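You operate a simulated robot arm through the tools that you are given. There is no shell and no other tool. Be economical: measure what you need, move in short steps, check, and stop when the job is done.

You run a simulated two-armed robot. Do the job below in one go: nothing can be reset, and whatever is moved stays where it is left.

JOB
Set up the grey laptop again and project its marked cue.
Fine: open it; the teal-banded charger plug goes in before the mains strip is switched on; plug in the blue video lead, select In 1 and press Go once; the black laptop stays on; the small mixer and the other plugs stay.
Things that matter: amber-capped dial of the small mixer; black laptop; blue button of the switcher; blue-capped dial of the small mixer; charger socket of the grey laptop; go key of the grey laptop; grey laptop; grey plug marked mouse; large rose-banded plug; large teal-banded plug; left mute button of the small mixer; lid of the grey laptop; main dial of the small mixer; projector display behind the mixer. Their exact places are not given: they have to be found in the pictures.

The check looks at the end state, three seconds after you hand in, the way a careful person would. Anything else that was tipped, shoved, dropped, spilled or broken makes it a failure.

ROBOT AND FRAMES
Two 6-joint arms with two-finger parallel grippers on one trunk, on a base that drives. Base frame: it is fixed to the floor where the robot stands at the start and does not move with it; the origin is under the middle of the robot, x ahead of it, y to its left, z up; the surface under the hand at the start is at about z = 75. Lengths are in cm, angles in rad, forces in N, time in s.
The left shoulder is at the start at [8, 21.6, 161], the right one opposite. With the tool pointing down near the work surface each hand reaches from about 10 to 58 cm from the robot's upright axis, wherever it stands, measured 20 degrees to its own side. Places, roughly: amber-capped dial of the small mixer [110, -10, 80]; blue button of the switcher [70, -20, 70]; blue-capped dial of the small mixer [110, 0, 80]; charger socket of the grey laptop [60, 30, 80]; go key of the grey laptop [60, 10, 80]; left mute button of the small mixer [110, 0, 80]; lid of the grey laptop [70, 10, 80]; main dial of the small mixer [110, -10, 80]; projector display behind the mixer [130, 10, 80]; right mute button of the small mixer [120, 0, 80]; small black plug with an amber ban (3x3x5 cm) [100, -30, 80]; small rose-banded plug (3x3x5 cm) [90, -30, 80]; small teal-banded plug (3x3x5 cm) [50, 40, 80]; switch of the mains strip [50, 20, 60]; top switch of the speaker [160, -50, 110]; video socket of the grey laptop [50, 20, 80]. Payload 3.43 kg a hand.
Tool frame (each hand has its own): the origin (TCP) lies between the finger pads and is the grasp point; the fingertips stand 3 cm ahead of it; z points along the fingers, y is the line along which they close. Largest opening 9.4 cm; finger width 2.8, thickness 1; the body of the gripper, 5 by 9.6 cm, starts 5.5 cm behind the TCP.
Orientation is that of the tool frame in the base frame, as a unit quaternion [x, y, z, w]. With the fingers straight down and closing along the base's y, the tool's x points along the base's -x, its y along +y and its z along -z.

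CONTROLS
- The arms move only by the tool drive_tool. It takes "left_deltas", "right_deltas" or both (then of equal length, played together; a hand with none holds still); each is a list of rows, each a list of 7 numbers: the turn, a rotation vector about the tool's x, y, z in degrees, then the shift along the tool's x, y, z in cm, then the finger opening in cm, from 0 to 9.4. In form: [[rx, ry, rz, tx, ty, tz, grip], ...]. A call has 1 to 8 rows; each row shifts and turns the commanded pose from where the row before left it, along the tool's axes as they then stand. Each row takes 0.2 s and may step no farther than 5 cm and 0.15 rad from the row before; otherwise, or with a gripper value out of range, the whole call is refused. Where a pose cannot be reached the arm comes as near as it can. A force on the tool above 40 N (or 10 N above the force at the start of the call, whichever is more), or a blocked arm, ends the call early, and 0.2 s more pass. The fingers move at their own pace (about 7.2 cm/s each) and stop on an object; they squeeze with about 44 N. The grip force told is the motor's: it shows also when the fingers shut on nothing. Time passes only in rows, and 0.2 s behind the last, so rows that do not move let the fingers close. It gives the time, the measured TCP pose, the force on the tool (base axes), the opening and the grip force at its end, in the units of the frame above (readings bear some noise), with the torque about the TCP (base axes, N m) and any sound that the robot's microphone picked up.
- Cameras (640 x 400 px; columns grow to the right, rows downward): "scene" is now at [10.33, -0.52, 176.15]; the picture's right is [-0.09, -1.00, 0.00], its down [-0.81, 0.07, -0.58] and it looks along [0.58, -0.05, -0.82] (base axes); focal length 282 px, centre (320, 200). "left" rides on the left gripper at [7.6, -1.4, -10.2] in its tool frame; the picture's right is [0.18, 0.98, 0.00], its down [-0.75, 0.14, -0.64] and it looks along [-0.63, 0.12, 0.77] (tool axes); focal length 243 px, centre (320, 200). "right" rides on the right gripper at [7.6, 1.4, -10.3] in its tool frame; the picture's right is [-0.18, 0.98, 0.00], its down [-0.75, -0.14, -0.64] and it looks along [-0.63, -0.12, 0.77] (tool axes); focal length 243 px, centre (320, 200).
- get_image(camera): a new picture of that camera. It takes no simulated time.
- lift_body(by): slides the trunk up (or, below 0, down) by that many cm; the arms and the scene camera ride with it, the base frame stays. It gives what a move gives, with no picture.
- base_move(legs): drives the robot by 1 to 6 legs, each [ahead, left, turn to the left] in cm, cm and rad, along the robot's own axes; the way and the turn of a leg run together, so that a leg with both is an arc; at most 150 cm and 3.142 rad a leg. The arms and the cameras ride along, it lands a little off, and it stops where it bumps. It gives what a move gives.
- pan_tilt(pan, tilt): turns the head with the scene camera to pan (to the left, within 1.501 rad either way) and tilt (down, from -0.506 to 1.204), counted from straight ahead of the robot. It gives what a move gives.
- probe_pixels(camera, pixels): there is no depth. For up to 12 entries [column, row, z] of the newest picture of that camera ("zoom" is the newest enlarged one), the place [x, y] in the base frame at which the ray of that pixel passes the height z, good to about 0.2 cm. It takes no simulated time.
- enlarge(camera, box): a new picture of the part [left, top, right, bottom] of that camera's present view, enlarged. It takes no simulated time.
- sign_off(): hands the job in; it is judged then, once.

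Keep the steps short. Do not move on a guess: measure, check each grasp and each placing, and mend mistakes. In all there are 80 turns and 58 pictures (those below and enlarged ones count). Leave the grippers open and the arms clear of the work at the hand-in unless told otherwise, and finish with a single line.

The tools are called after "Emit:" by a JSON object that holds its "fn" and its "kwargs". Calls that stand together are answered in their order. drive_tool: Moves the arms, as the interface text tells. Its arguments: {"type":"object","properties":{"left_deltas":{"type":"array","items":{"type":"array","items":{"type":"number"}}},"right_deltas":{"type":"array","items":{"type":"array","items":{"type":"number"}}}},"required":[]} The other tools are called the same way: lift_body (by) slides the trunk up or down; base_move (legs) drives the base; pan_tilt (pan, tilt) turns the head that bears the scene camera; get_image (camera) takes a picture; probe_pixels (camera, pixels) gives the place at which the rays of pixels pass given heights; enlarge (camera, box) takes an enlarged picture of a part of a camera's view; sign_off () hands the job in.

At the start:

```text
time: 0.0
left_tool_pos: [47.03, 28.36, 99.99]
left_tool_rot: [0.0, 1.0, 0.0, 0.001]
left_contact_force: [-0.7, 0.0, 0.2]
left_wrist_torque: [-0.01, -0.03, -0.04]
left_width: 9.41
left_grip_force: 0.0
right_tool_pos: [63.63, -8.67, 115.76]
right_tool_rot: [-0.001, 1.0, -0.001, 0.001]
right_contact_force: [0.2, -0.5, 0.2]
right_wrist_torque: [0.02, 0.02, -0.02]
right_width: 9.41
right_grip_force: 0.0
trunk travel left (down, up): [-84.0, 0.0]
robot x, y, heading: [0.09, 0.08, -0.002]
head pan, tilt: [-0.086, 0.955]
```

scene: 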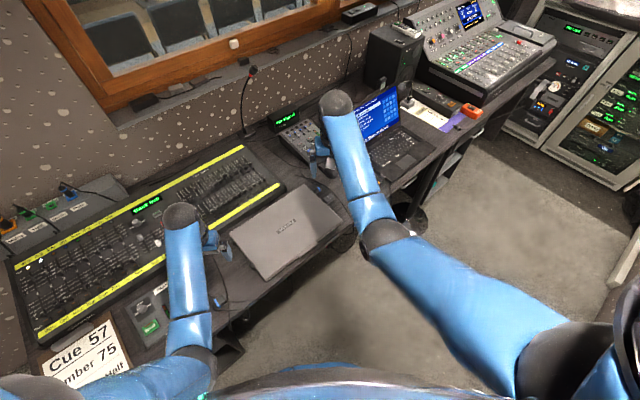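
right: 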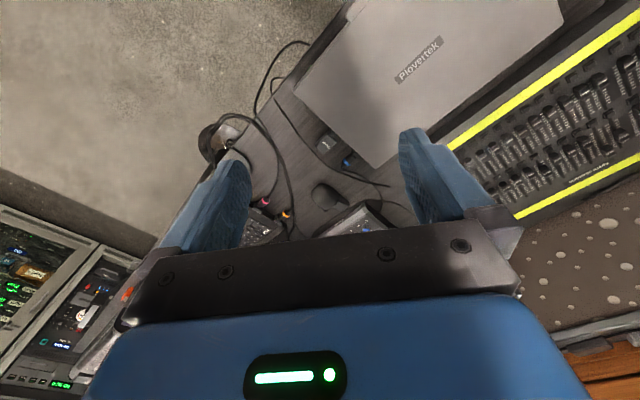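
left: 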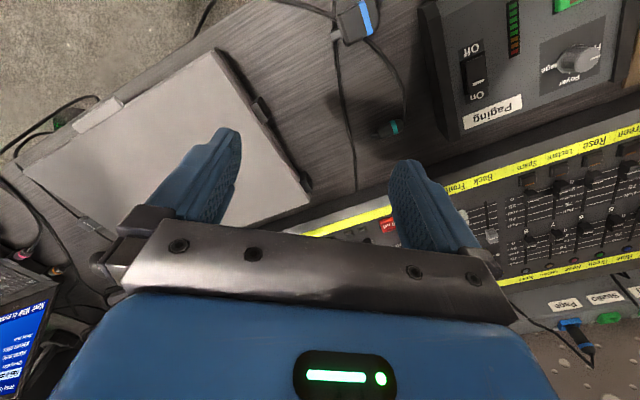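

I see the closed grey laptop in the middle of the scene picture, with plugs around it. I'll take enlarged views first.

Emit:
{"fn": "enlarge", "kwargs": {"camera": "scene", "box": [120, 160, 360, 310]}}

Emit:
{"fn": "enlarge", "kwargs": {"camera": "scene", "box": [260, 70, 500, 220]}}

Emit:
{"fn": "enlarge", "kwargs": {"camera": "left", "box": [180, 0, 500, 200]}}

Emit:
{"fn": "enlarge", "kwargs": {"camera": "right", "box": [180, 40, 460, 240]}}

```text
2.67 times, centred on (240, 235) of scene
```

zoom: 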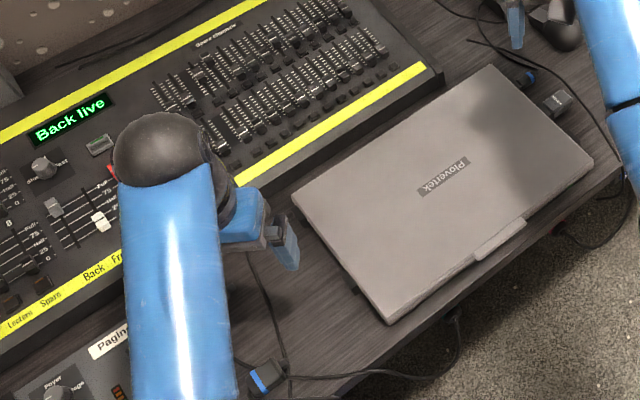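

```text
2.67 times, centred on (380, 145) of scene
```

zoom: 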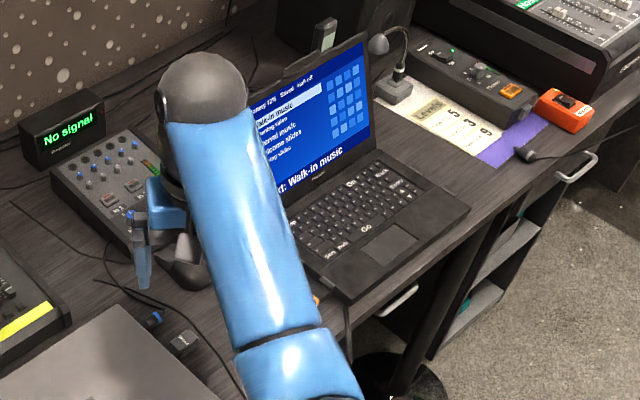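

```text
2.00 times, centred on (340, 100) of left
```

zoom: 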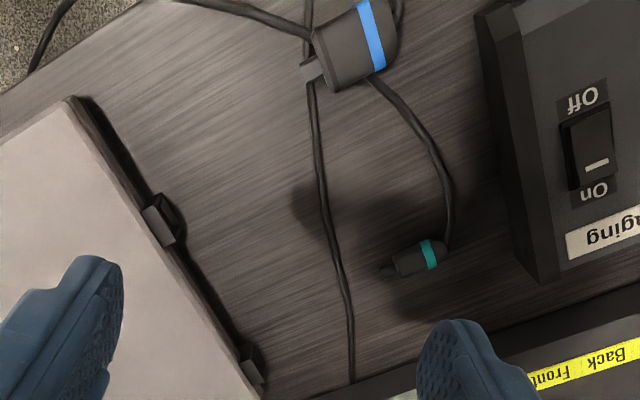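

```text
2.00 times, centred on (320, 140) of right
```

zoom: 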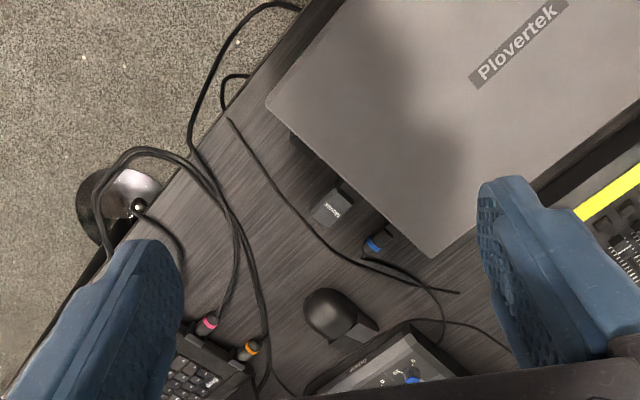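

I see a large blue-banded plug and a small teal-banded plug left of the laptop, and two sockets on its left side. Next I measure the key points and look lower at the desk front for the mains strip and switcher.

Emit:
{"fn": "probe_pixels", "kwargs": {"camera": "left", "pixels": [[388, 129, 76], [352, 24, 76], [260, 110, 76], [304, 180, 76], [215, 50, 77], [310, 205, 77], [30, 170, 77], [95, 262, 77], [475, 75, 80], [405, 128, 76], [335, 36, 76], [373, 15, 76]]}}

Emit:
{"fn": "probe_pixels", "kwargs": {"camera": "right", "pixels": [[326, 145, 76], [347, 161, 76], [283, 202, 78], [304, 216, 78], [295, 93, 77], [394, 168, 77], [325, 106, 76], [353, 155, 75]]}}

Emit:
{"fn": "pan_tilt", "kwargs": {"pan": 0.0, "tilt": 1.2}}

Emit:
{"fn": "get_image", "kwargs": {"camera": "scene"}}

```text
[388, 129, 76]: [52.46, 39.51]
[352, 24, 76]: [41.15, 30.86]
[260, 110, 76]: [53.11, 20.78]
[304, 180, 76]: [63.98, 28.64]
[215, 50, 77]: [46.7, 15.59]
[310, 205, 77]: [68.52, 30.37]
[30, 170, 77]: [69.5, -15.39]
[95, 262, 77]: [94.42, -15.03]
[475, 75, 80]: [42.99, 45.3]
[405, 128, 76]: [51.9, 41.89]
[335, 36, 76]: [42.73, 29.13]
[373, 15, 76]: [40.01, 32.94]
```

```text
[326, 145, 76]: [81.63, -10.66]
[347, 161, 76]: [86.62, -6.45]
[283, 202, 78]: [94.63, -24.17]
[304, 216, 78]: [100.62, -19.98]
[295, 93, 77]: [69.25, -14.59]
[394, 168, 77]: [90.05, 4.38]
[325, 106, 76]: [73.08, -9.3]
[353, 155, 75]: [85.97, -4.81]
```

```text
time: 0.8
left_tool_pos: [47.22, 28.3, 99.95]
left_tool_rot: [0.0, 1.0, 0.0, -0.001]
left_contact_force: [0.8, 0.5, 0.0]
left_wrist_torque: [0.02, 0.0, -0.02]
left_width: 9.42
left_grip_force: 0.1
right_tool_pos: [63.57, -8.65, 115.81]
right_tool_rot: [0.0, 1.0, 0.0, 0.001]
right_contact_force: [0.6, -0.2, 0.1]
right_wrist_torque: [0.03, 0.0, -0.02]
right_width: 9.38
right_grip_force: 0.0
trunk travel left (down, up): [-84.0, 0.0]
robot x, y, heading: [-0.36, -0.23, 0.001]
head pan, tilt: [0.0, 1.201]
```

```text
50 pictures are left
```

scene: 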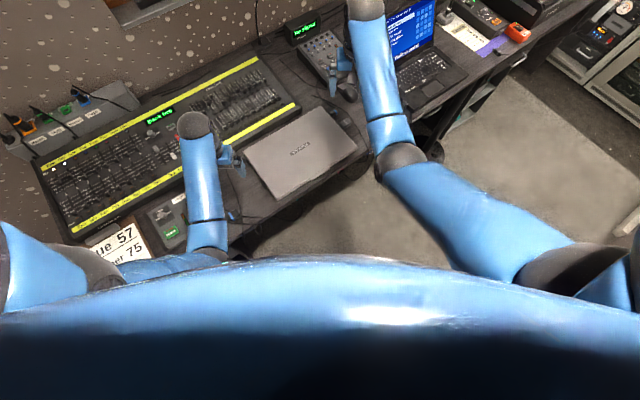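

Desk runs at a slant: into the desk is about (0.8, 0.6), along it to the right (0.6, -0.8). I'll back off square from the desk, turn to face it, and lower the trunk to see its front.

Emit:
{"fn": "base_move", "kwargs": {"legs": [[-40, -30, 0], [0, 0, 0.64]]}}

Emit:
{"fn": "lift_body", "kwargs": {"by": -45}}

Emit:
{"fn": "pan_tilt", "kwargs": {"pan": 0.0, "tilt": 0.45}}

Emit:
{"fn": "get_image", "kwargs": {"camera": "scene"}}

```text
time: 3.2
left_tool_pos: [7.21, 6.45, 99.69]
left_tool_rot: [0.076, 0.997, -0.021, -0.024]
left_contact_force: [-2.5, -1.0, -1.5]
left_wrist_torque: [-0.01, -0.13, 0.02]
left_width: 9.41
left_grip_force: 0.1
right_tool_pos: [20.67, -31.55, 106.89]
right_tool_rot: [0.074, 0.997, -0.024, -0.014]
right_contact_force: [1.8, 1.1, -0.6]
right_wrist_torque: [-0.08, 0.12, -0.04]
right_width: 9.39
right_grip_force: 0.1
trunk travel left (down, up): [-84.0, 0.0]
robot x, y, heading: [-31.78, -15.97, -0.157]
head pan, tilt: [0.0, 1.201]
stopped in leg 1: the robot was blocked; the commanded pose is now the measured one
```

```text
refused: -45 is not a number from -40 to 40
```

```text
time: 4.3
left_tool_pos: [12.51, 5.85, 99.28]
left_tool_rot: [0.07, 0.997, -0.012, -0.028]
left_contact_force: [2.3, -2.0, -1.1]
left_wrist_torque: [0.2, 0.11, 0.01]
left_width: 9.41
left_grip_force: 0.0
right_tool_pos: [26.15, -32.42, 108.6]
right_tool_rot: [0.07, 0.997, -0.014, -0.018]
right_contact_force: [-1.9, -3.7, -0.1]
right_wrist_torque: [0.29, -0.13, -0.03]
right_width: 9.39
right_grip_force: 0.1
trunk travel left (down, up): [-84.0, 0.0]
robot x, y, heading: [-30.35, -15.87, -0.134]
head pan, tilt: [0.0, 0.45]
```

```text
49 pictures are left
```

scene: 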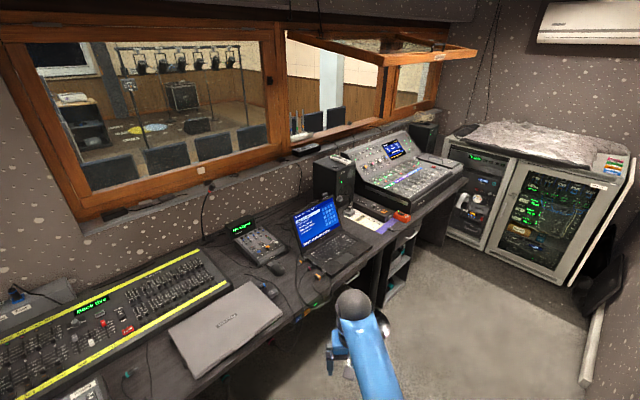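

The base bumped something behind. I'll step ahead a little, then turn left to face the desk and lower by 30.

Emit:
{"fn": "base_move", "kwargs": {"legs": [[10, 0, 0], [0, 0, 0.4]]}}

Emit:
{"fn": "pan_tilt", "kwargs": {"pan": 1.5, "tilt": 0.9}}

Emit:
{"fn": "get_image", "kwargs": {"camera": "scene"}}

```text
time: 5.2
left_tool_pos: [11.73, 5.34, 100.36]
left_tool_rot: [0.094, 0.995, -0.013, -0.013]
left_contact_force: [-0.3, 0.7, 0.3]
left_wrist_torque: [0.0, 0.01, 0.0]
left_width: 9.4
left_grip_force: 0.0
right_tool_pos: [24.3, -33.18, 110.52]
right_tool_rot: [0.092, 0.995, -0.008, 0.029]
right_contact_force: [-0.3, 0.1, -0.6]
right_wrist_torque: [0.0, 0.05, 0.0]
right_width: 9.4
right_grip_force: 0.0
trunk travel left (down, up): [-84.0, 0.0]
robot x, y, heading: [-28.57, -15.23, -0.191]
head pan, tilt: [0.0, 0.45]
stopped in leg 1: the robot was blocked; the commanded pose is now the measured one
```

```text
time: 6.8
left_tool_pos: [10.3, 5.76, 100.8]
left_tool_rot: [0.094, 0.995, -0.014, -0.006]
left_contact_force: [0.0, 0.1, 0.1]
left_wrist_torque: [0.01, -0.03, 0.01]
left_width: 9.41
left_grip_force: 0.0
right_tool_pos: [22.42, -32.96, 111.16]
right_tool_rot: [0.093, 0.995, -0.012, 0.03]
right_contact_force: [-1.0, 1.0, -0.3]
right_wrist_torque: [0.02, 0.0, 0.01]
right_width: 9.38
right_grip_force: 0.1
trunk travel left (down, up): [-84.0, 0.0]
robot x, y, heading: [-28.81, -15.36, -0.191]
head pan, tilt: [1.499, 0.901]
```

```text
48 pictures are left
```

scene: 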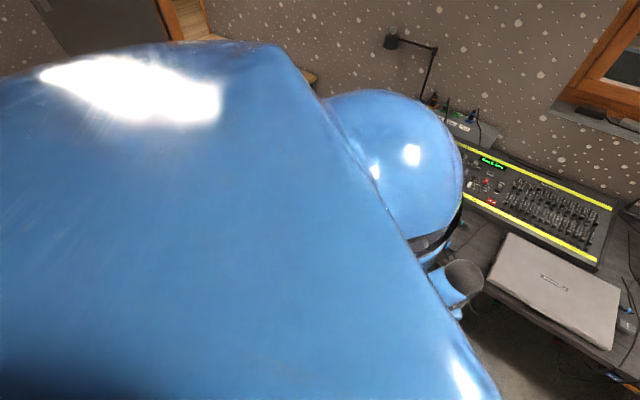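

Still blocked going ahead. I look with both hand cameras and to the right to learn what the base touches.

Emit:
{"fn": "get_image", "kwargs": {"camera": "left"}}

Emit:
{"fn": "pan_tilt", "kwargs": {"pan": -1.4, "tilt": 0.9}}

Emit:
{"fn": "get_image", "kwargs": {"camera": "scene"}}

```text
47 pictures are left
```

left: 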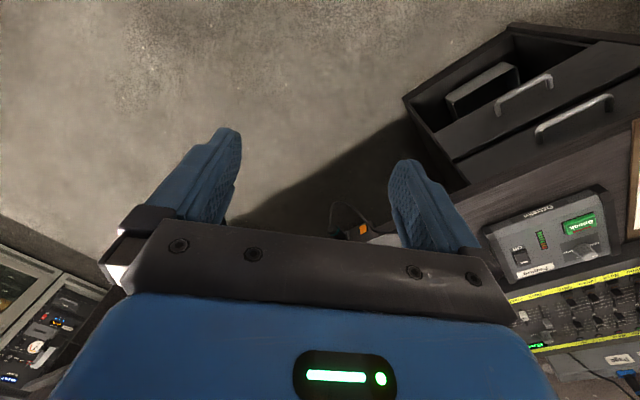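

```text
time: 9.3
left_tool_pos: [10.37, 5.71, 100.81]
left_tool_rot: [0.094, 0.995, -0.014, -0.006]
left_contact_force: [0.3, 0.5, 0.6]
left_wrist_torque: [0.01, -0.01, 0.01]
left_width: 9.43
left_grip_force: 0.0
right_tool_pos: [22.5, -32.93, 111.13]
right_tool_rot: [0.094, 0.995, -0.012, 0.03]
right_contact_force: [0.0, 0.2, 0.4]
right_wrist_torque: [-0.03, -0.02, -0.01]
right_width: 9.41
right_grip_force: 0.0
trunk travel left (down, up): [-84.0, 0.0]
robot x, y, heading: [-28.46, -15.6, -0.196]
head pan, tilt: [-1.4, 0.901]
```

```text
46 pictures are left
```

scene: 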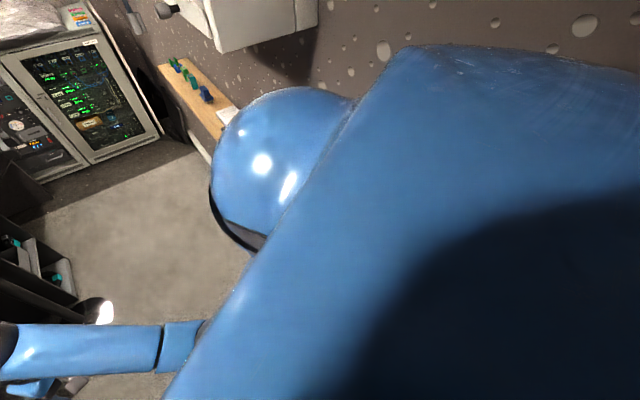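

The wall with a peg rail and a wall box is right behind me. I'll ease away from it square toward the desk.

Emit:
{"fn": "base_move", "kwargs": {"legs": [[5, 5.5, 0]]}}

```text
time: 10.4
left_tool_pos: [15.04, 9.29, 101.38]
left_tool_rot: [0.095, 0.995, -0.01, -0.001]
left_contact_force: [0.0, -0.6, 0.2]
left_wrist_torque: [0.04, -0.01, -0.05]
left_width: 9.42
left_grip_force: 0.1
right_tool_pos: [27.26, -29.32, 111.66]
right_tool_rot: [0.095, 0.995, -0.007, 0.035]
right_contact_force: [-1.2, -0.6, 0.4]
right_wrist_torque: [0.07, -0.04, -0.02]
right_width: 9.4
right_grip_force: 0.1
trunk travel left (down, up): [-84.0, 0.0]
robot x, y, heading: [-22.75, -10.86, -0.192]
head pan, tilt: [-1.4, 0.901]
```

Free again. A bit further from the wall, then turn left to face the desk squarely.

Emit:
{"fn": "base_move", "kwargs": {"legs": [[4, 4.5, 0], [0, 0, 0.42], [0, 0, 0.41]]}}

Emit:
{"fn": "lift_body", "kwargs": {"by": -30}}

Emit:
{"fn": "pan_tilt", "kwargs": {"pan": 0.0, "tilt": 0.6}}

Emit:
{"fn": "get_image", "kwargs": {"camera": "scene"}}

```text
time: 13.8
left_tool_pos: [-7.52, 35.43, 101.01]
left_tool_rot: [-0.315, 0.949, -0.014, 0.001]
left_contact_force: [0.5, 0.6, -0.9]
left_wrist_torque: [0.01, 0.01, 0.0]
left_width: 9.41
left_grip_force: 0.1
right_tool_pos: [29.32, 18.24, 111.37]
right_tool_rot: [-0.316, 0.948, 0.004, 0.033]
right_contact_force: [0.5, -0.7, 0.0]
right_wrist_torque: [-0.01, 0.01, 0.02]
right_width: 9.4
right_grip_force: 0.0
trunk travel left (down, up): [-84.0, 0.0]
robot x, y, heading: [-17.78, -7.62, 0.643]
head pan, tilt: [-1.4, 0.901]
```

```text
time: 16.8
left_tool_pos: [-7.62, 35.44, 70.95]
left_tool_rot: [-0.315, 0.949, -0.014, 0.002]
left_contact_force: [0.4, -1.1, 0.0]
left_wrist_torque: [0.02, 0.04, 0.01]
left_width: 9.41
left_grip_force: 0.0
right_tool_pos: [29.19, 18.29, 81.34]
right_tool_rot: [-0.316, 0.948, 0.003, 0.033]
right_contact_force: [0.4, 0.1, -0.7]
right_wrist_torque: [0.01, 0.01, -0.01]
right_width: 9.41
right_grip_force: 0.1
trunk travel left (down, up): [-54.0, 30.0]
robot x, y, heading: [-18.18, -7.56, 0.636]
head pan, tilt: [-1.4, 0.901]
```

```text
time: 18.3
left_tool_pos: [-7.65, 35.47, 70.84]
left_tool_rot: [-0.316, 0.949, -0.015, 0.001]
left_contact_force: [0.7, 0.4, -0.1]
left_wrist_torque: [0.0, 0.0, 0.0]
left_width: 9.38
left_grip_force: 0.0
right_tool_pos: [29.27, 18.28, 81.33]
right_tool_rot: [-0.316, 0.948, 0.003, 0.033]
right_contact_force: [-0.7, 0.2, 0.5]
right_wrist_torque: [-0.02, 0.0, 0.02]
right_width: 9.41
right_grip_force: 0.0
trunk travel left (down, up): [-54.0, 30.0]
robot x, y, heading: [-17.97, -7.45, 0.644]
head pan, tilt: [0.0, 0.6]
```

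```text
45 pictures are left
```

scene: 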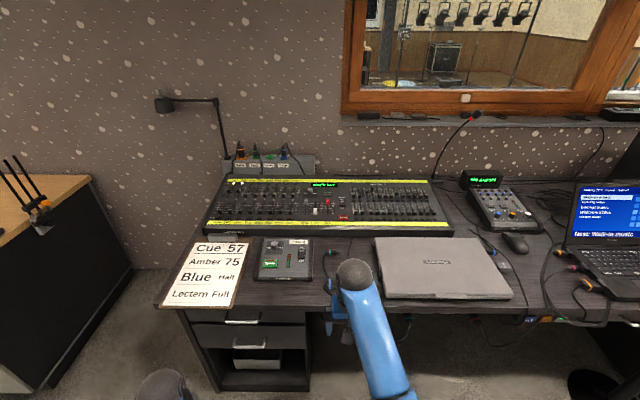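

A good frontal view. I enlarge the laptop area and the desk's under-edge.

Emit:
{"fn": "enlarge", "kwargs": {"camera": "scene", "box": [380, 270, 620, 400]}}

Emit:
{"fn": "enlarge", "kwargs": {"camera": "scene", "box": [460, 160, 640, 272]}}

Emit:
{"fn": "enlarge", "kwargs": {"camera": "right", "box": [0, 0, 640, 400]}}

```text
2.67 times, centred on (500, 335) of scene
```

zoom: 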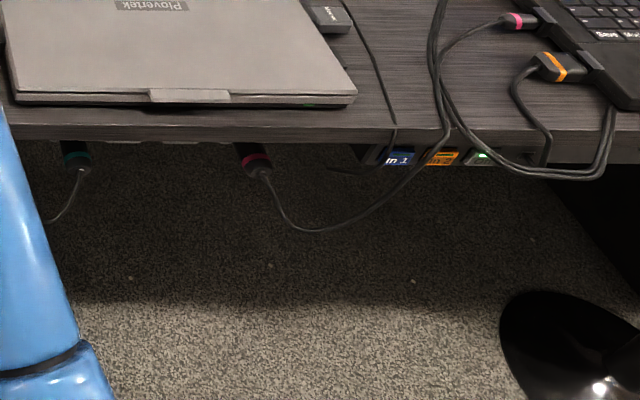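

```text
3.56 times, centred on (550, 216) of scene
```

zoom: 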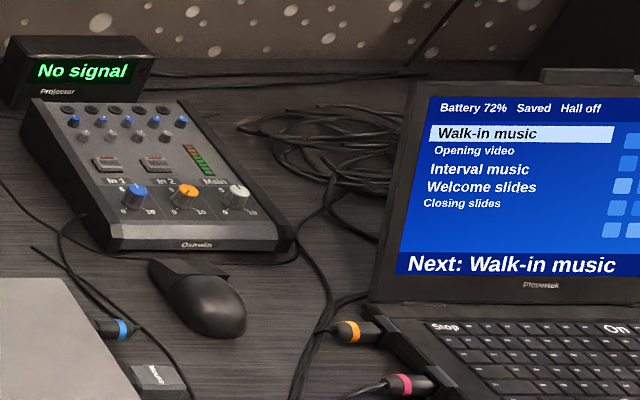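

```text
1.00 times, centred on (320, 200) of right (not enlarged: the box is as wide or as high as the picture)
```

zoom: 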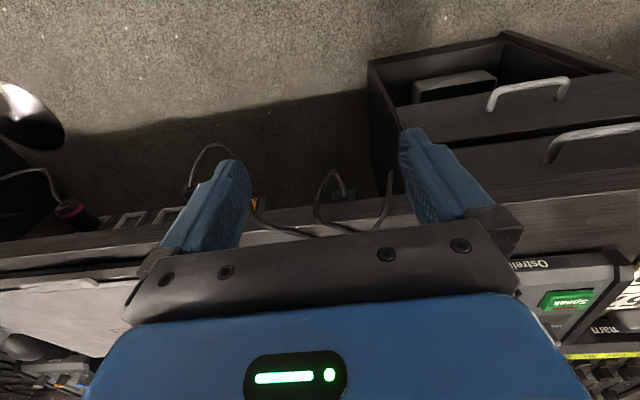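

The strip hangs under the desk, with the large teal and rose plugs in it, and the switcher with In 1 sits at the desk edge. I'll lower the trunk for a look at the strip, swinging nothing.

Emit:
{"fn": "lift_body", "kwargs": {"by": -40}}

Emit:
{"fn": "pan_tilt", "kwargs": {"pan": -0.25, "tilt": 0.45}}

Emit:
{"fn": "get_image", "kwargs": {"camera": "scene"}}

```text
time: 22.2
left_tool_pos: [-7.6, 35.36, 30.91]
left_tool_rot: [-0.316, 0.949, -0.014, 0.002]
left_contact_force: [0.1, 0.0, -0.1]
left_wrist_torque: [-0.02, 0.03, 0.02]
left_width: 9.39
left_grip_force: 0.1
right_tool_pos: [29.22, 18.28, 41.33]
right_tool_rot: [-0.317, 0.948, 0.003, 0.034]
right_contact_force: [0.2, -0.5, 0.7]
right_wrist_torque: [0.0, 0.05, 0.01]
right_width: 9.39
right_grip_force: 0.0
trunk travel left (down, up): [-14.0, 70.0]
robot x, y, heading: [-18.09, -7.61, 0.644]
head pan, tilt: [0.0, 0.6]
```

```text
time: 22.9
left_tool_pos: [-7.58, 35.39, 30.86]
left_tool_rot: [-0.316, 0.949, -0.014, 0.001]
left_contact_force: [-0.2, 0.0, 0.5]
left_wrist_torque: [-0.03, -0.01, -0.02]
left_width: 9.4
left_grip_force: 0.0
right_tool_pos: [29.15, 18.23, 41.34]
right_tool_rot: [-0.316, 0.948, 0.003, 0.034]
right_contact_force: [0.6, 0.4, 0.4]
right_wrist_torque: [-0.01, 0.0, 0.0]
right_width: 9.37
right_grip_force: 0.1
trunk travel left (down, up): [-14.0, 70.0]
robot x, y, heading: [-18.05, -7.71, 0.642]
head pan, tilt: [-0.25, 0.45]
```

```text
41 pictures are left
```

scene: 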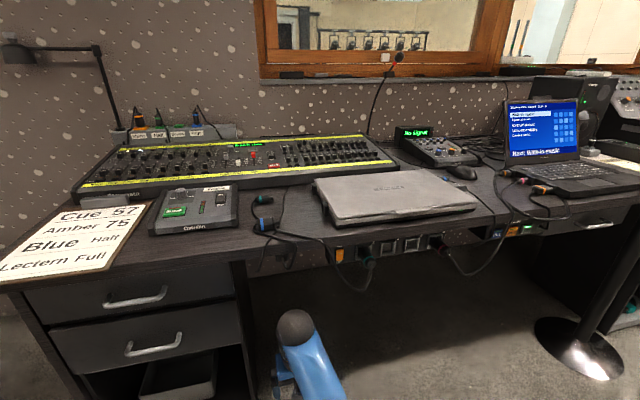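

Emit:
{"fn": "enlarge", "kwargs": {"camera": "scene", "box": [230, 170, 390, 270]}}

Emit:
{"fn": "probe_pixels", "kwargs": {"camera": "scene", "pixels": [[338, 255, 62], [338, 255, 60], [338, 255, 64], [413, 244, 62], [520, 232, 70], [300, 240, 73]]}}

Emit:
{"fn": "enlarge", "kwargs": {"camera": "scene", "box": [420, 170, 580, 270]}}

```text
4.00 times, centred on (310, 220) of scene
```

zoom: 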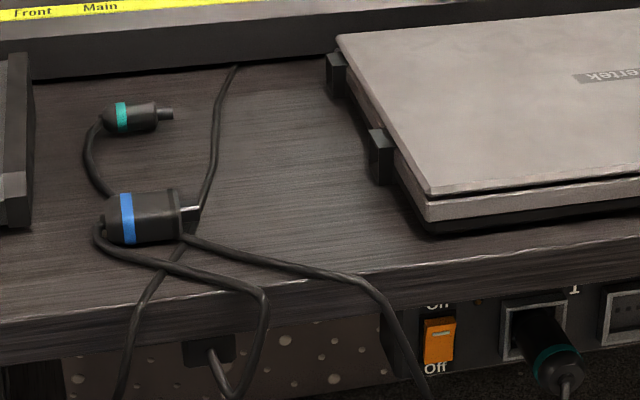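

```text
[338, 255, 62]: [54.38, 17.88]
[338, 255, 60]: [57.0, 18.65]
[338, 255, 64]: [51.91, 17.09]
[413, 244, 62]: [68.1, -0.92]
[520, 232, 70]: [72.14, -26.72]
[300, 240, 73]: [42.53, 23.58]
```

```text
4.00 times, centred on (500, 220) of scene
```

zoom: 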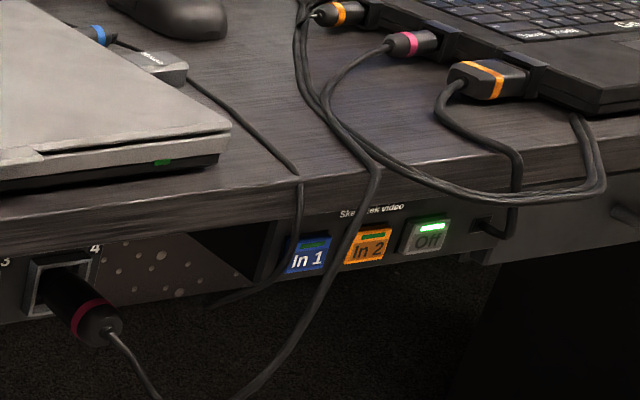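

Clear now: rocker has On at top, Off at bottom; switcher buttons In 1 / In 2 / Off face forward; both loose plugs already point toward the laptop's left-side sockets. I'll raise the trunk, then drive to the laptop.

Emit:
{"fn": "lift_body", "kwargs": {"by": 40}}

Emit:
{"fn": "lift_body", "kwargs": {"by": 30}}

Emit:
{"fn": "base_move", "kwargs": {"legs": [[25, 0, 0], [0, -28, 0]]}}

Emit:
{"fn": "pan_tilt", "kwargs": {"pan": 0.0, "tilt": 1.0}}

Emit:
{"fn": "get_image", "kwargs": {"camera": "scene"}}

```text
time: 26.8
left_tool_pos: [-7.54, 35.45, 70.89]
left_tool_rot: [-0.316, 0.949, -0.014, 0.001]
left_contact_force: [0.2, -0.1, -0.3]
left_wrist_torque: [0.0, -0.03, -0.02]
left_width: 9.42
left_grip_force: 0.1
right_tool_pos: [29.18, 18.34, 81.19]
right_tool_rot: [-0.316, 0.948, 0.003, 0.033]
right_contact_force: [-0.5, -1.0, -0.8]
right_wrist_torque: [-0.01, -0.03, 0.02]
right_width: 9.4
right_grip_force: 0.2
trunk travel left (down, up): [-54.0, 30.0]
robot x, y, heading: [-18.19, -7.68, 0.642]
head pan, tilt: [-0.25, 0.45]
```

```text
time: 29.8
left_tool_pos: [-7.62, 35.52, 100.83]
left_tool_rot: [-0.316, 0.949, -0.014, 0.001]
left_contact_force: [-0.4, 0.3, 0.2]
left_wrist_torque: [-0.01, 0.03, 0.0]
left_width: 9.41
left_grip_force: 0.1
right_tool_pos: [29.35, 18.38, 111.23]
right_tool_rot: [-0.316, 0.948, 0.003, 0.033]
right_contact_force: [-1.3, -0.3, 0.3]
right_wrist_torque: [-0.01, -0.01, 0.04]
right_width: 9.43
right_grip_force: 0.1
trunk travel left (down, up): [-84.0, 0.0]
robot x, y, heading: [-17.84, -7.46, 0.644]
head pan, tilt: [-0.25, 0.45]
```

```text
time: 33.1
left_tool_pos: [28.89, 28.38, 100.73]
left_tool_rot: [-0.318, 0.948, -0.016, 0.001]
left_contact_force: [0.6, -0.6, -0.2]
left_wrist_torque: [0.02, -0.02, -0.01]
left_width: 9.39
left_grip_force: 0.0
right_tool_pos: [65.67, 11.46, 111.3]
right_tool_rot: [-0.317, 0.948, 0.001, 0.035]
right_contact_force: [0.2, -0.4, 0.6]
right_wrist_torque: [-0.02, 0.01, 0.02]
right_width: 9.37
right_grip_force: 0.0
trunk travel left (down, up): [-84.0, 0.0]
robot x, y, heading: [18.8, -15.04, 0.644]
head pan, tilt: [-0.25, 0.45]
```

```text
time: 34.1
left_tool_pos: [29.07, 28.03, 100.85]
left_tool_rot: [-0.317, 0.948, -0.014, 0.0]
left_contact_force: [0.4, 0.6, -0.1]
left_wrist_torque: [-0.02, -0.02, -0.02]
left_width: 9.4
left_grip_force: 0.0
right_tool_pos: [65.88, 11.11, 111.32]
right_tool_rot: [-0.317, 0.948, 0.003, 0.032]
right_contact_force: [-0.1, -0.5, -0.4]
right_wrist_torque: [0.01, -0.02, -0.05]
right_width: 9.38
right_grip_force: 0.1
trunk travel left (down, up): [-84.0, 0.0]
robot x, y, heading: [18.34, -14.68, 0.639]
head pan, tilt: [0.0, 1.0]
```

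```text
38 pictures are left
```

scene: 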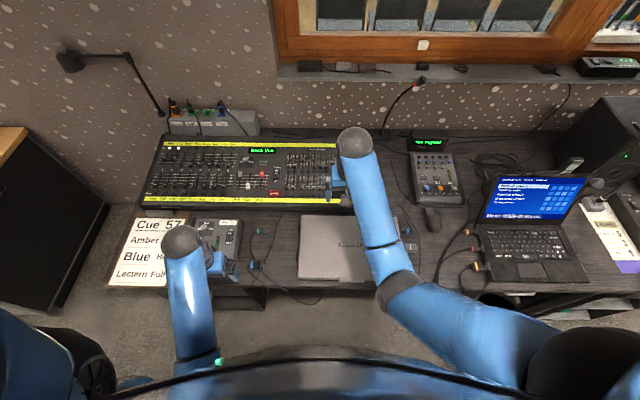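

I want to open the lid with the right hand from the front, tool level. I back off 12 cm, lower the trunk 15, and turn the right hand forward (jaws closing vertically).

Emit:
{"fn": "base_move", "kwargs": {"legs": [[-14, 0, 0]]}}

Emit:
{"fn": "lift_body", "kwargs": {"by": -15}}

Emit:
{"fn": "drive_tool", "kwargs": {"right_deltas": [[-4.62, -4.62, 4.62, 0, 0, 0, 2], [-4.62, -4.62, 4.62, 0, 0, 0, 2], [-4.62, -4.62, 4.62, 0, 0, 0, 2], [-4.62, -4.62, 4.62, 0, 0, 0, 2], [-4.62, -4.62, 4.62, 0, 0, 0, 2], [-4.62, -4.62, 4.62, 0, 0, 0, 2], [-4.62, -4.62, 4.62, 0, 0, 0, 2], [-4.62, -4.62, 4.62, 0, 0, 0, 2]]}}

Emit:
{"fn": "drive_tool", "kwargs": {"right_deltas": [[-4.62, -4.62, 4.62, 0, 0, 0, 2], [-4.62, -4.62, 4.62, 0, 0, 0, 2], [-4.62, -4.62, 4.62, 0, 0, 0, 2], [-4.62, -4.62, 4.62, 0, 0, 0, 2], [-4.62, -4.62, 4.62, 0, 0, 0, 2], [-4.62, -4.62, 4.62, 0, 0, 0, 2], [-4.62, -4.62, 4.62, 0, 0, 0, 2]]}}

```text
time: 35.4
left_tool_pos: [18.33, 20.17, 100.77]
left_tool_rot: [-0.317, 0.948, -0.015, -0.001]
left_contact_force: [0.5, 0.8, 0.1]
left_wrist_torque: [-0.01, 0.02, -0.01]
left_width: 9.42
left_grip_force: 0.0
right_tool_pos: [55.22, 3.18, 111.13]
right_tool_rot: [-0.318, 0.948, 0.002, 0.031]
right_contact_force: [-0.7, 0.5, -0.6]
right_wrist_torque: [0.01, 0.01, 0.0]
right_width: 9.42
right_grip_force: 0.0
trunk travel left (down, up): [-84.0, 0.0]
robot x, y, heading: [7.47, -23.16, 0.644]
head pan, tilt: [0.0, 1.0]
```

```text
time: 37.2
left_tool_pos: [17.99, 19.93, 85.88]
left_tool_rot: [-0.318, 0.948, -0.015, 0.0]
left_contact_force: [0.2, -0.2, 1.0]
left_wrist_torque: [-0.01, -0.02, -0.02]
left_width: 9.4
left_grip_force: 0.1
right_tool_pos: [54.79, 2.84, 96.22]
right_tool_rot: [-0.318, 0.948, 0.002, 0.033]
right_contact_force: [0.7, -0.2, -0.6]
right_wrist_torque: [-0.03, 0.0, -0.03]
right_width: 9.43
right_grip_force: 0.1
trunk travel left (down, up): [-69.0, 15.0]
robot x, y, heading: [7.51, -23.01, 0.642]
head pan, tilt: [0.0, 1.0]
```

```text
time: 39.0
left_tool_pos: [17.89, 19.88, 85.94]
left_tool_rot: [-0.317, 0.948, -0.014, 0.001]
left_contact_force: [-0.1, -0.9, -0.4]
left_wrist_torque: [-0.04, -0.03, -0.04]
left_width: 9.4
left_grip_force: 0.0
right_tool_pos: [54.72, 2.95, 96.39]
right_tool_rot: [0.012, 0.889, 0.4, 0.22]
right_contact_force: [0.9, 0.8, 0.1]
right_wrist_torque: [0.01, 0.0, -0.03]
right_width: 2.01
right_grip_force: 0.0
trunk travel left (down, up): [-69.0, 15.0]
robot x, y, heading: [7.43, -22.78, 0.647]
head pan, tilt: [0.0, 1.0]
```

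```text
time: 40.6
left_tool_pos: [17.84, 19.88, 85.87]
left_tool_rot: [-0.318, 0.948, -0.014, 0.002]
left_contact_force: [0.3, -1.0, 1.2]
left_wrist_torque: [-0.01, -0.03, -0.02]
left_width: 9.39
left_grip_force: 0.0
right_tool_pos: [55.21, 3.14, 99.77]
right_tool_rot: [0.301, 0.621, 0.645, 0.328]
right_contact_force: [-0.1, -0.3, -0.2]
right_wrist_torque: [0.01, 0.0, -0.05]
right_width: 2.01
right_grip_force: 0.0
right hand out of reach, approached as far as the arm can: row 7
trunk travel left (down, up): [-69.0, 15.0]
robot x, y, heading: [7.56, -23.34, 0.643]
head pan, tilt: [0.0, 1.0]
```

The hand is level within 2°, at n≈46, z≈100. I move it back and down in front of the laptop and look.

Emit:
{"fn": "drive_tool", "kwargs": {"right_deltas": [[0, 0, 0, -2, 0, -4, 2], [0, 0, 0, -2, -3, -4, 2], [0, 0, 0, 0, -4, 0, 2], [0, 0, 0, 0, -4, 0, 2], [0, 0, 0, 0, -3, 0, 2]]}}

Emit:
{"fn": "get_image", "kwargs": {"camera": "right"}}

Emit:
{"fn": "get_image", "kwargs": {"camera": "scene"}}

```text
refused: row 2 steps farther than a row can; nothing moved
```

```text
37 pictures are left
```

right: 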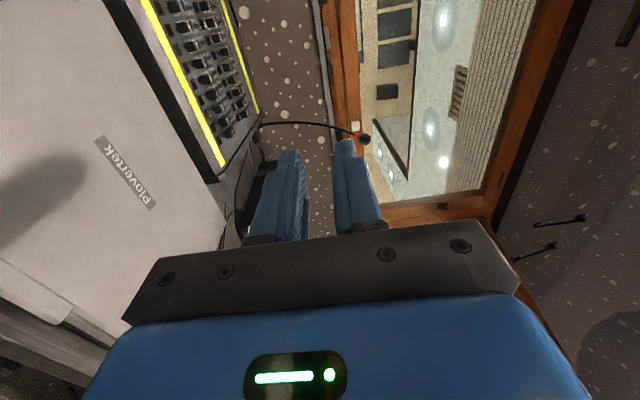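

```text
36 pictures are left
```

scene: 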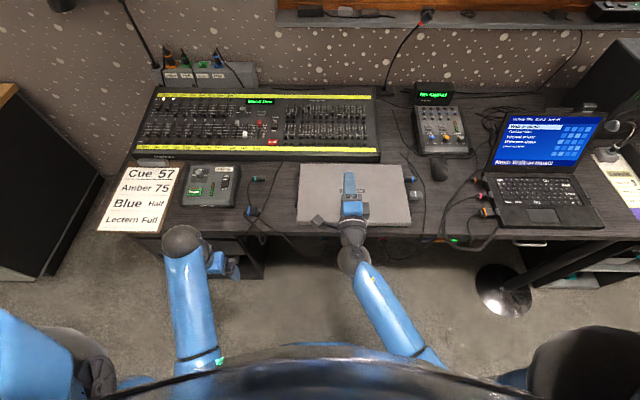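

Step was slightly too long. Same move in shorter steps.

Emit:
{"fn": "drive_tool", "kwargs": {"right_deltas": [[0, 0, 0, -1, 0, -4, 2], [0, 0, 0, -1, -1, -4, 2], [0, 0, 0, 0, -3, -3, 2], [0, 0, 0, 0, -4, 0, 2], [0, 0, 0, 0, -4, 0, 2], [0, 0, 0, 0, 0, 0, 2]]}}

Emit:
{"fn": "get_image", "kwargs": {"camera": "right"}}

Emit:
{"fn": "enlarge", "kwargs": {"camera": "scene", "box": [240, 150, 440, 280]}}

```text
time: 42.0
left_tool_pos: [18.06, 19.79, 85.92]
left_tool_rot: [-0.317, 0.948, -0.014, 0.001]
left_contact_force: [-0.2, 0.2, 0.1]
left_wrist_torque: [0.0, -0.04, 0.02]
left_width: 9.39
left_grip_force: 0.0
right_tool_pos: [50.99, -1.81, 101.18]
right_tool_rot: [0.3, 0.619, 0.646, 0.33]
right_contact_force: [0.5, 0.6, 0.0]
right_wrist_torque: [0.01, 0.02, 0.0]
right_width: 1.99
right_grip_force: 0.1
right hand out of reach, approached as far as the arm can: row 1, 2, 3, 4, 5
trunk travel left (down, up): [-69.0, 15.0]
robot x, y, heading: [7.71, -22.95, 0.646]
head pan, tilt: [0.0, 1.0]
```

```text
35 pictures are left
```

right: 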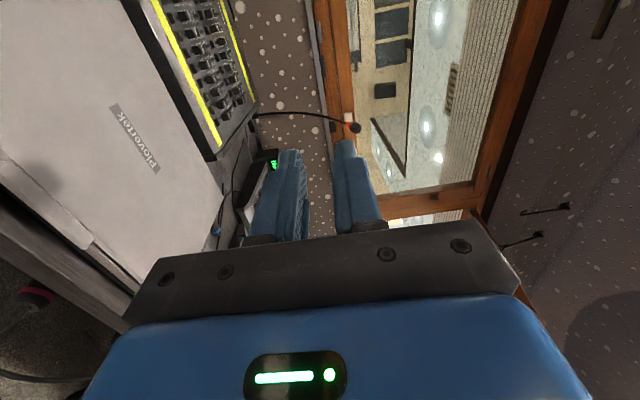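

```text
3.08 times, centred on (340, 215) of scene
```

zoom: 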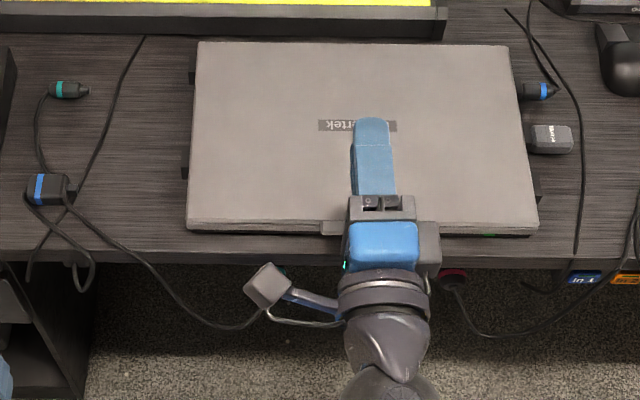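

The level pose only fails because the trunk is too high. I'll lower the trunk 16 so the hand comes down in front of the laptop.

Emit:
{"fn": "lift_body", "kwargs": {"by": -16}}

Emit:
{"fn": "drive_tool", "kwargs": {"right_deltas": [[0, 0, 0, 0, 0, 0, 2]]}}

Emit:
{"fn": "get_image", "kwargs": {"camera": "right"}}

Emit:
{"fn": "pan_tilt", "kwargs": {"pan": -0.05, "tilt": 0.75}}

Emit:
{"fn": "enlarge", "kwargs": {"camera": "scene", "box": [210, 180, 410, 305]}}

```text
time: 43.8
left_tool_pos: [17.91, 19.85, 69.92]
left_tool_rot: [-0.317, 0.948, -0.014, 0.001]
left_contact_force: [0.2, 0.7, 0.5]
left_wrist_torque: [0.04, -0.02, -0.02]
left_width: 9.4
left_grip_force: 0.1
right_tool_pos: [50.91, -1.79, 85.36]
right_tool_rot: [0.299, 0.619, 0.646, 0.33]
right_contact_force: [0.5, 0.0, -0.3]
right_wrist_torque: [-0.03, -0.01, 0.04]
right_width: 2.02
right_grip_force: 0.1
trunk travel left (down, up): [-53.0, 31.0]
robot x, y, heading: [6.81, -23.08, 0.646]
head pan, tilt: [0.0, 1.0]
```

```text
time: 44.2
left_tool_pos: [17.91, 19.8, 69.97]
left_tool_rot: [-0.317, 0.948, -0.014, 0.002]
left_contact_force: [-0.6, 0.1, -0.1]
left_wrist_torque: [-0.02, 0.0, 0.0]
left_width: 9.39
left_grip_force: 0.1
right_tool_pos: [50.91, -1.79, 85.4]
right_tool_rot: [0.301, 0.62, 0.646, 0.33]
right_contact_force: [0.8, 0.1, 0.7]
right_wrist_torque: [0.01, 0.02, 0.02]
right_width: 1.98
right_grip_force: 0.1
trunk travel left (down, up): [-53.0, 31.0]
robot x, y, heading: [7.47, -23.38, 0.649]
head pan, tilt: [0.0, 1.0]
```

```text
33 pictures are left
```

right: 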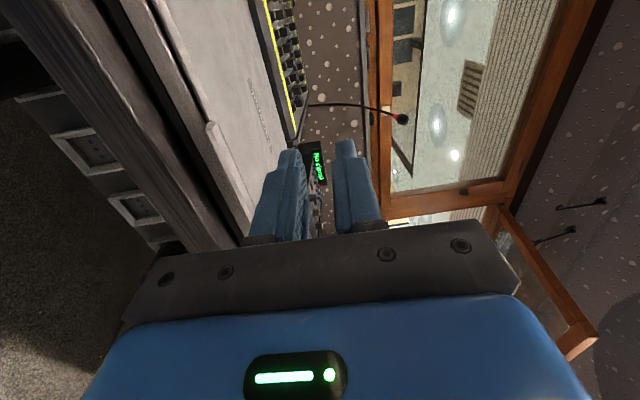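

```text
time: 45.0
left_tool_pos: [17.98, 19.89, 69.87]
left_tool_rot: [-0.317, 0.948, -0.014, 0.0]
left_contact_force: [0.6, -0.5, -0.4]
left_wrist_torque: [0.01, 0.03, 0.01]
left_width: 9.39
left_grip_force: 0.1
right_tool_pos: [50.93, -1.81, 85.24]
right_tool_rot: [0.3, 0.62, 0.646, 0.33]
right_contact_force: [0.4, -0.4, 0.2]
right_wrist_torque: [0.03, 0.03, 0.0]
right_width: 2.01
right_grip_force: 0.1
trunk travel left (down, up): [-53.0, 31.0]
robot x, y, heading: [7.67, -22.7, 0.648]
head pan, tilt: [-0.051, 0.75]
```

```text
3.20 times, centred on (310, 242) of scene
```

zoom: 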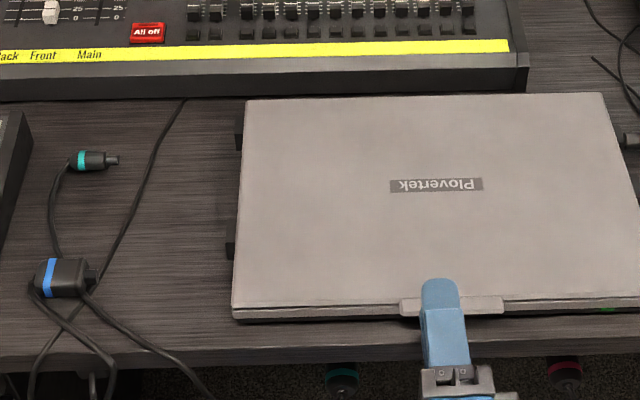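

Emit:
{"fn": "enlarge", "kwargs": {"camera": "right", "box": [80, 40, 320, 240]}}

Emit:
{"fn": "probe_pixels", "kwargs": {"camera": "right", "pixels": [[211, 125, 79], [211, 125, 78], [204, 131, 78], [128, 8, 76], [235, 248, 75]]}}

Emit:
{"fn": "probe_pixels", "kwargs": {"camera": "scene", "pixels": [[335, 240, 78], [335, 237, 78], [283, 240, 75], [286, 182, 78], [340, 256, 75], [232, 200, 76]]}}

```text
2.00 times, centred on (200, 140) of right
```

zoom: 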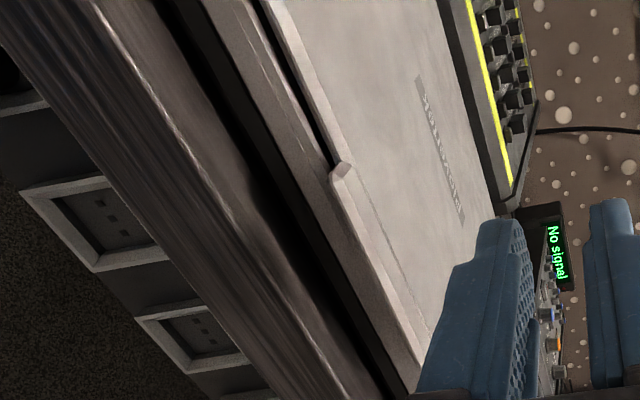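

```text
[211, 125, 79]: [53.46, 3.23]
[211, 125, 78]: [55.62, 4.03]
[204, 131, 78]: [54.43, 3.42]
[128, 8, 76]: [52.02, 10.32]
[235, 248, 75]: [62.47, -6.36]
```

```text
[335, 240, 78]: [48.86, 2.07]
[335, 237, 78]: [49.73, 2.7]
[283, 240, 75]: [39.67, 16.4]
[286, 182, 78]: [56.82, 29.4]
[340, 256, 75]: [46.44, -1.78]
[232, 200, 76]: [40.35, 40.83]
```

Emit:
{"fn": "enlarge", "kwargs": {"camera": "scene", "box": [260, 220, 420, 320]}}

Emit:
{"fn": "probe_pixels", "kwargs": {"camera": "zoom", "pixels": [[202, 215, 78], [202, 215, 79], [202, 228, 78], [202, 228, 77], [380, 220, 78], [100, 255, 75]]}}

```text
4.00 times, centred on (340, 270) of scene
```

zoom: 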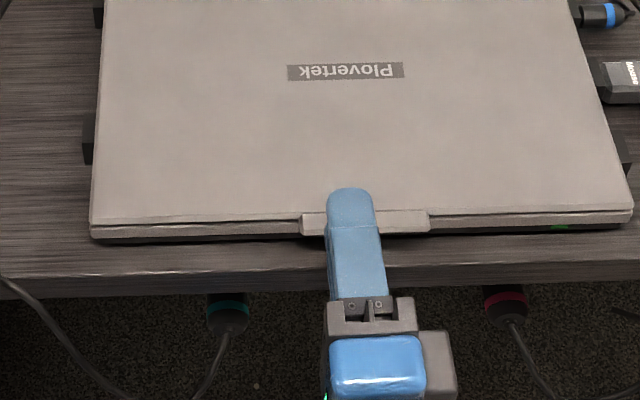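

```text
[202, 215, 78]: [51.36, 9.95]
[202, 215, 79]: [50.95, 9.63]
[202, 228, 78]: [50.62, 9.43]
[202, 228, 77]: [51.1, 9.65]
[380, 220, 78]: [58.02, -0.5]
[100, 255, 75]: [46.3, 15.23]
```

Emit:
{"fn": "probe_pixels", "kwargs": {"camera": "zoom", "pixels": [[300, 216, 78], [300, 216, 79], [300, 216, 77], [303, 235, 78], [303, 235, 77], [430, 212, 78], [430, 232, 77], [200, 222, 78], [200, 240, 75], [200, 268, 75], [120, 220, 78]]}}

Emit:
{"fn": "probe_pixels", "kwargs": {"camera": "right", "pixels": [[211, 125, 77], [211, 125, 77.5], [206, 134, 77], [206, 134, 76.5], [220, 135, 78], [249, 124, 78], [200, 100, 75]]}}

```text
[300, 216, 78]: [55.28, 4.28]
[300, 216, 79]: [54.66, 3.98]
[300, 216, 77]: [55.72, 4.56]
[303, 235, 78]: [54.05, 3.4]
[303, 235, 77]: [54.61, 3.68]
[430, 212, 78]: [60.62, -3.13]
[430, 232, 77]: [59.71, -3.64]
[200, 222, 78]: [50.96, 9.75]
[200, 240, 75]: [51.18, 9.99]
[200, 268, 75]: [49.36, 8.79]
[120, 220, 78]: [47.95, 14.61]
```

```text
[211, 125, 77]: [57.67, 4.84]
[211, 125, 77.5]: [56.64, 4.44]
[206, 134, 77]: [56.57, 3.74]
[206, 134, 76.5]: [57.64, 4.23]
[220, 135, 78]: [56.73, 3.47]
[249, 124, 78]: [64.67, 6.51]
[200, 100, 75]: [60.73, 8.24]
```

Tab: n 45.3–46.8, l −29.7…−38.9, top z≈78; desk edge n≈44.8. Plan: lower jaw under the tab (inner face ≈76.7), upper jaw above. First lower the trunk 7 and shift right, still in front of the desk.

Emit:
{"fn": "lift_body", "kwargs": {"by": -7}}

Emit:
{"fn": "drive_tool", "kwargs": {"right_deltas": [[0, 0, 0, -2.3, 0, 0, 3], [0, 0, 0, 0, 0, 0, 3]]}}

Emit:
{"fn": "get_image", "kwargs": {"camera": "right"}}

```text
time: 46.0
left_tool_pos: [17.99, 19.9, 62.85]
left_tool_rot: [-0.318, 0.948, -0.014, 0.001]
left_contact_force: [-0.1, -0.4, 0.1]
left_wrist_torque: [-0.01, 0.02, 0.02]
left_width: 9.4
left_grip_force: 0.1
right_tool_pos: [50.88, -1.74, 78.29]
right_tool_rot: [0.3, 0.62, 0.646, 0.329]
right_contact_force: [-0.4, 0.0, -0.3]
right_wrist_torque: [-0.02, -0.03, -0.01]
right_width: 2.0
right_grip_force: 0.1
trunk travel left (down, up): [-46.0, 38.0]
robot x, y, heading: [7.62, -22.98, 0.648]
head pan, tilt: [-0.051, 0.75]
```

```text
time: 46.6
left_tool_pos: [17.98, 19.92, 62.98]
left_tool_rot: [-0.318, 0.948, -0.014, 0.001]
left_contact_force: [-1.0, -0.5, -0.9]
left_wrist_torque: [-0.01, 0.03, 0.0]
left_width: 9.41
left_grip_force: 0.0
right_tool_pos: [52.44, -3.77, 78.42]
right_tool_rot: [0.3, 0.621, 0.645, 0.329]
right_contact_force: [0.1, -0.4, -0.2]
right_wrist_torque: [0.01, -0.04, 0.05]
right_width: 3.0
right_grip_force: 0.0
trunk travel left (down, up): [-46.0, 38.0]
robot x, y, heading: [7.79, -23.34, 0.647]
head pan, tilt: [-0.051, 0.75]
```

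```text
29 pictures are left
```

right: 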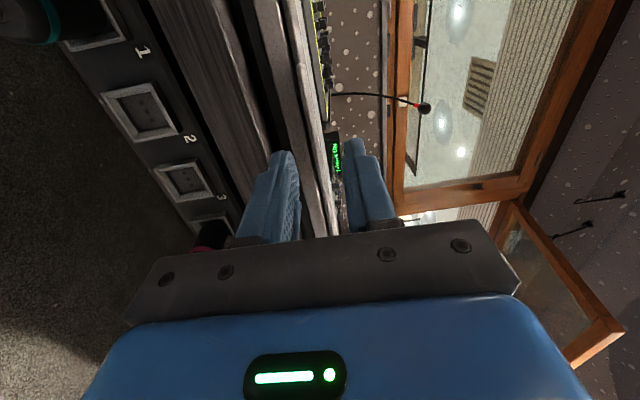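

Jaws straddle the tab height. I lower 0.3 and advance 3.3 cm so the tips go ~1 cm under/over the tab.

Emit:
{"fn": "drive_tool", "kwargs": {"right_deltas": [[0, 0, 0, 0, -0.4, 1.0, 3], [0, 0, 0, 0, 0, 1.2, 3], [0, 0, 0, 0, 0, 1.1, 3], [0, 0, 0, 0, 0, 0, 3]]}}

Emit:
{"fn": "enlarge", "kwargs": {"camera": "right", "box": [220, 100, 380, 240]}}

```text
time: 47.6
left_tool_pos: [18.04, 19.86, 62.87]
left_tool_rot: [-0.318, 0.948, -0.015, 0.001]
left_contact_force: [0.3, 0.1, -0.2]
left_wrist_torque: [0.02, 0.01, -0.03]
left_width: 9.39
left_grip_force: 0.1
right_tool_pos: [54.95, -1.56, 78.07]
right_tool_rot: [0.3, 0.62, 0.646, 0.33]
right_contact_force: [-4.2, -2.6, 0.7]
right_wrist_torque: [-0.07, 0.08, -0.02]
right_width: 2.94
right_grip_force: 0.1
trunk travel left (down, up): [-46.0, 38.0]
robot x, y, heading: [7.45, -23.35, 0.647]
head pan, tilt: [-0.051, 0.75]
```

```text
2.86 times, centred on (300, 170) of right
```

zoom: 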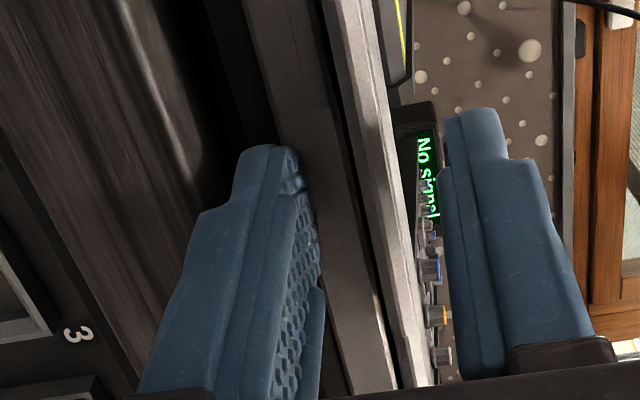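

The lower finger is under the tab, tip just touching the base front (5 N). Back off 0.2, then lift in small steps.

Emit:
{"fn": "drive_tool", "kwargs": {"right_deltas": [[0, 0, 0, 0, 0, -0.25, 3], [0, 0, 0, 0, 0.8, 0, 3], [0, 0, 0, 0, 0.8, 0, 3], [0, 0, 0, 0, 1.0, 0.1, 3], [0, 0, 0, 0, 1.2, 0.3, 3], [0, 0, 0, 0, 0, 0, 3]]}}

Emit:
{"fn": "enlarge", "kwargs": {"camera": "right", "box": [180, 80, 400, 240]}}

```text
time: 49.0
left_tool_pos: [17.91, 19.77, 62.88]
left_tool_rot: [-0.317, 0.948, -0.014, 0.002]
left_contact_force: [-0.1, -0.2, 0.1]
left_wrist_torque: [0.0, -0.02, 0.02]
left_width: 9.4
left_grip_force: 0.2
right_tool_pos: [54.97, -1.64, 81.87]
right_tool_rot: [0.299, 0.62, 0.646, 0.33]
right_contact_force: [-1.4, -0.7, -4.1]
right_wrist_torque: [-0.03, 0.15, -0.07]
right_width: 3.21
right_grip_force: 2.1
trunk travel left (down, up): [-46.0, 38.0]
robot x, y, heading: [7.15, -23.28, 0.649]
head pan, tilt: [-0.051, 0.75]
```

```text
2.50 times, centred on (290, 160) of right
```

zoom: 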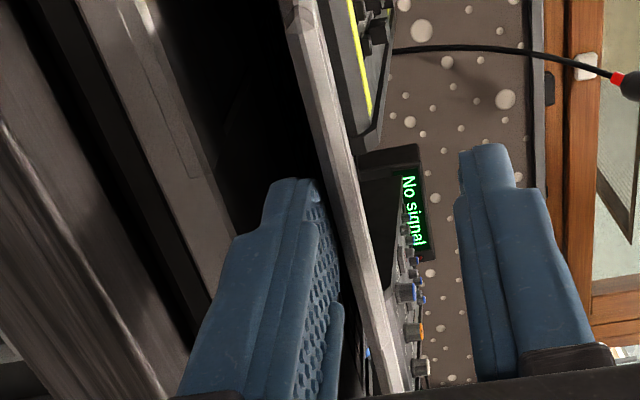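

Lid is lifting. I continue along the arc to about 35°, in small rows.

Emit:
{"fn": "drive_tool", "kwargs": {"right_deltas": [[0, 0, 0, 0, 1.6, 0.9, 3], [0, 0, 0, 0, 1.6, 1.0, 3], [0, 0, 0, 0, 2.1, 0.7, 3], [0, 0, 0, 0, 2.1, 0.8, 3], [0, 0, 0, 0, 1.9, 1.1, 3], [0, 0, 0, 0, 1.9, 1.1, 3], [0, 0, 0, 0, 0, 0, 3]]}}

Emit:
{"fn": "enlarge", "kwargs": {"camera": "scene", "box": [200, 140, 440, 300]}}

```text
time: 50.6
left_tool_pos: [17.86, 19.87, 62.96]
left_tool_rot: [-0.317, 0.948, -0.014, 0.002]
left_contact_force: [-0.5, 0.8, 0.6]
left_wrist_torque: [0.01, 0.0, 0.0]
left_width: 9.38
left_grip_force: 0.0
right_tool_pos: [58.88, 1.65, 93.41]
right_tool_rot: [0.3, 0.62, 0.646, 0.329]
right_contact_force: [-0.7, -1.0, -1.9]
right_wrist_torque: [-0.05, 0.04, -0.01]
right_width: 3.12
right_grip_force: 0.9
trunk travel left (down, up): [-46.0, 38.0]
robot x, y, heading: [7.78, -22.97, 0.646]
head pan, tilt: [-0.051, 0.75]
```

```text
2.50 times, centred on (320, 220) of scene
```

zoom: 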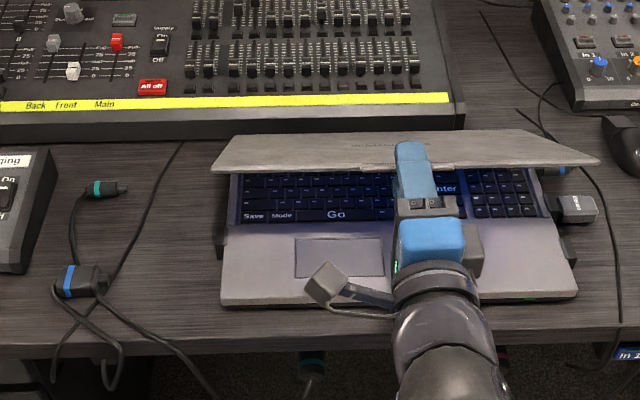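

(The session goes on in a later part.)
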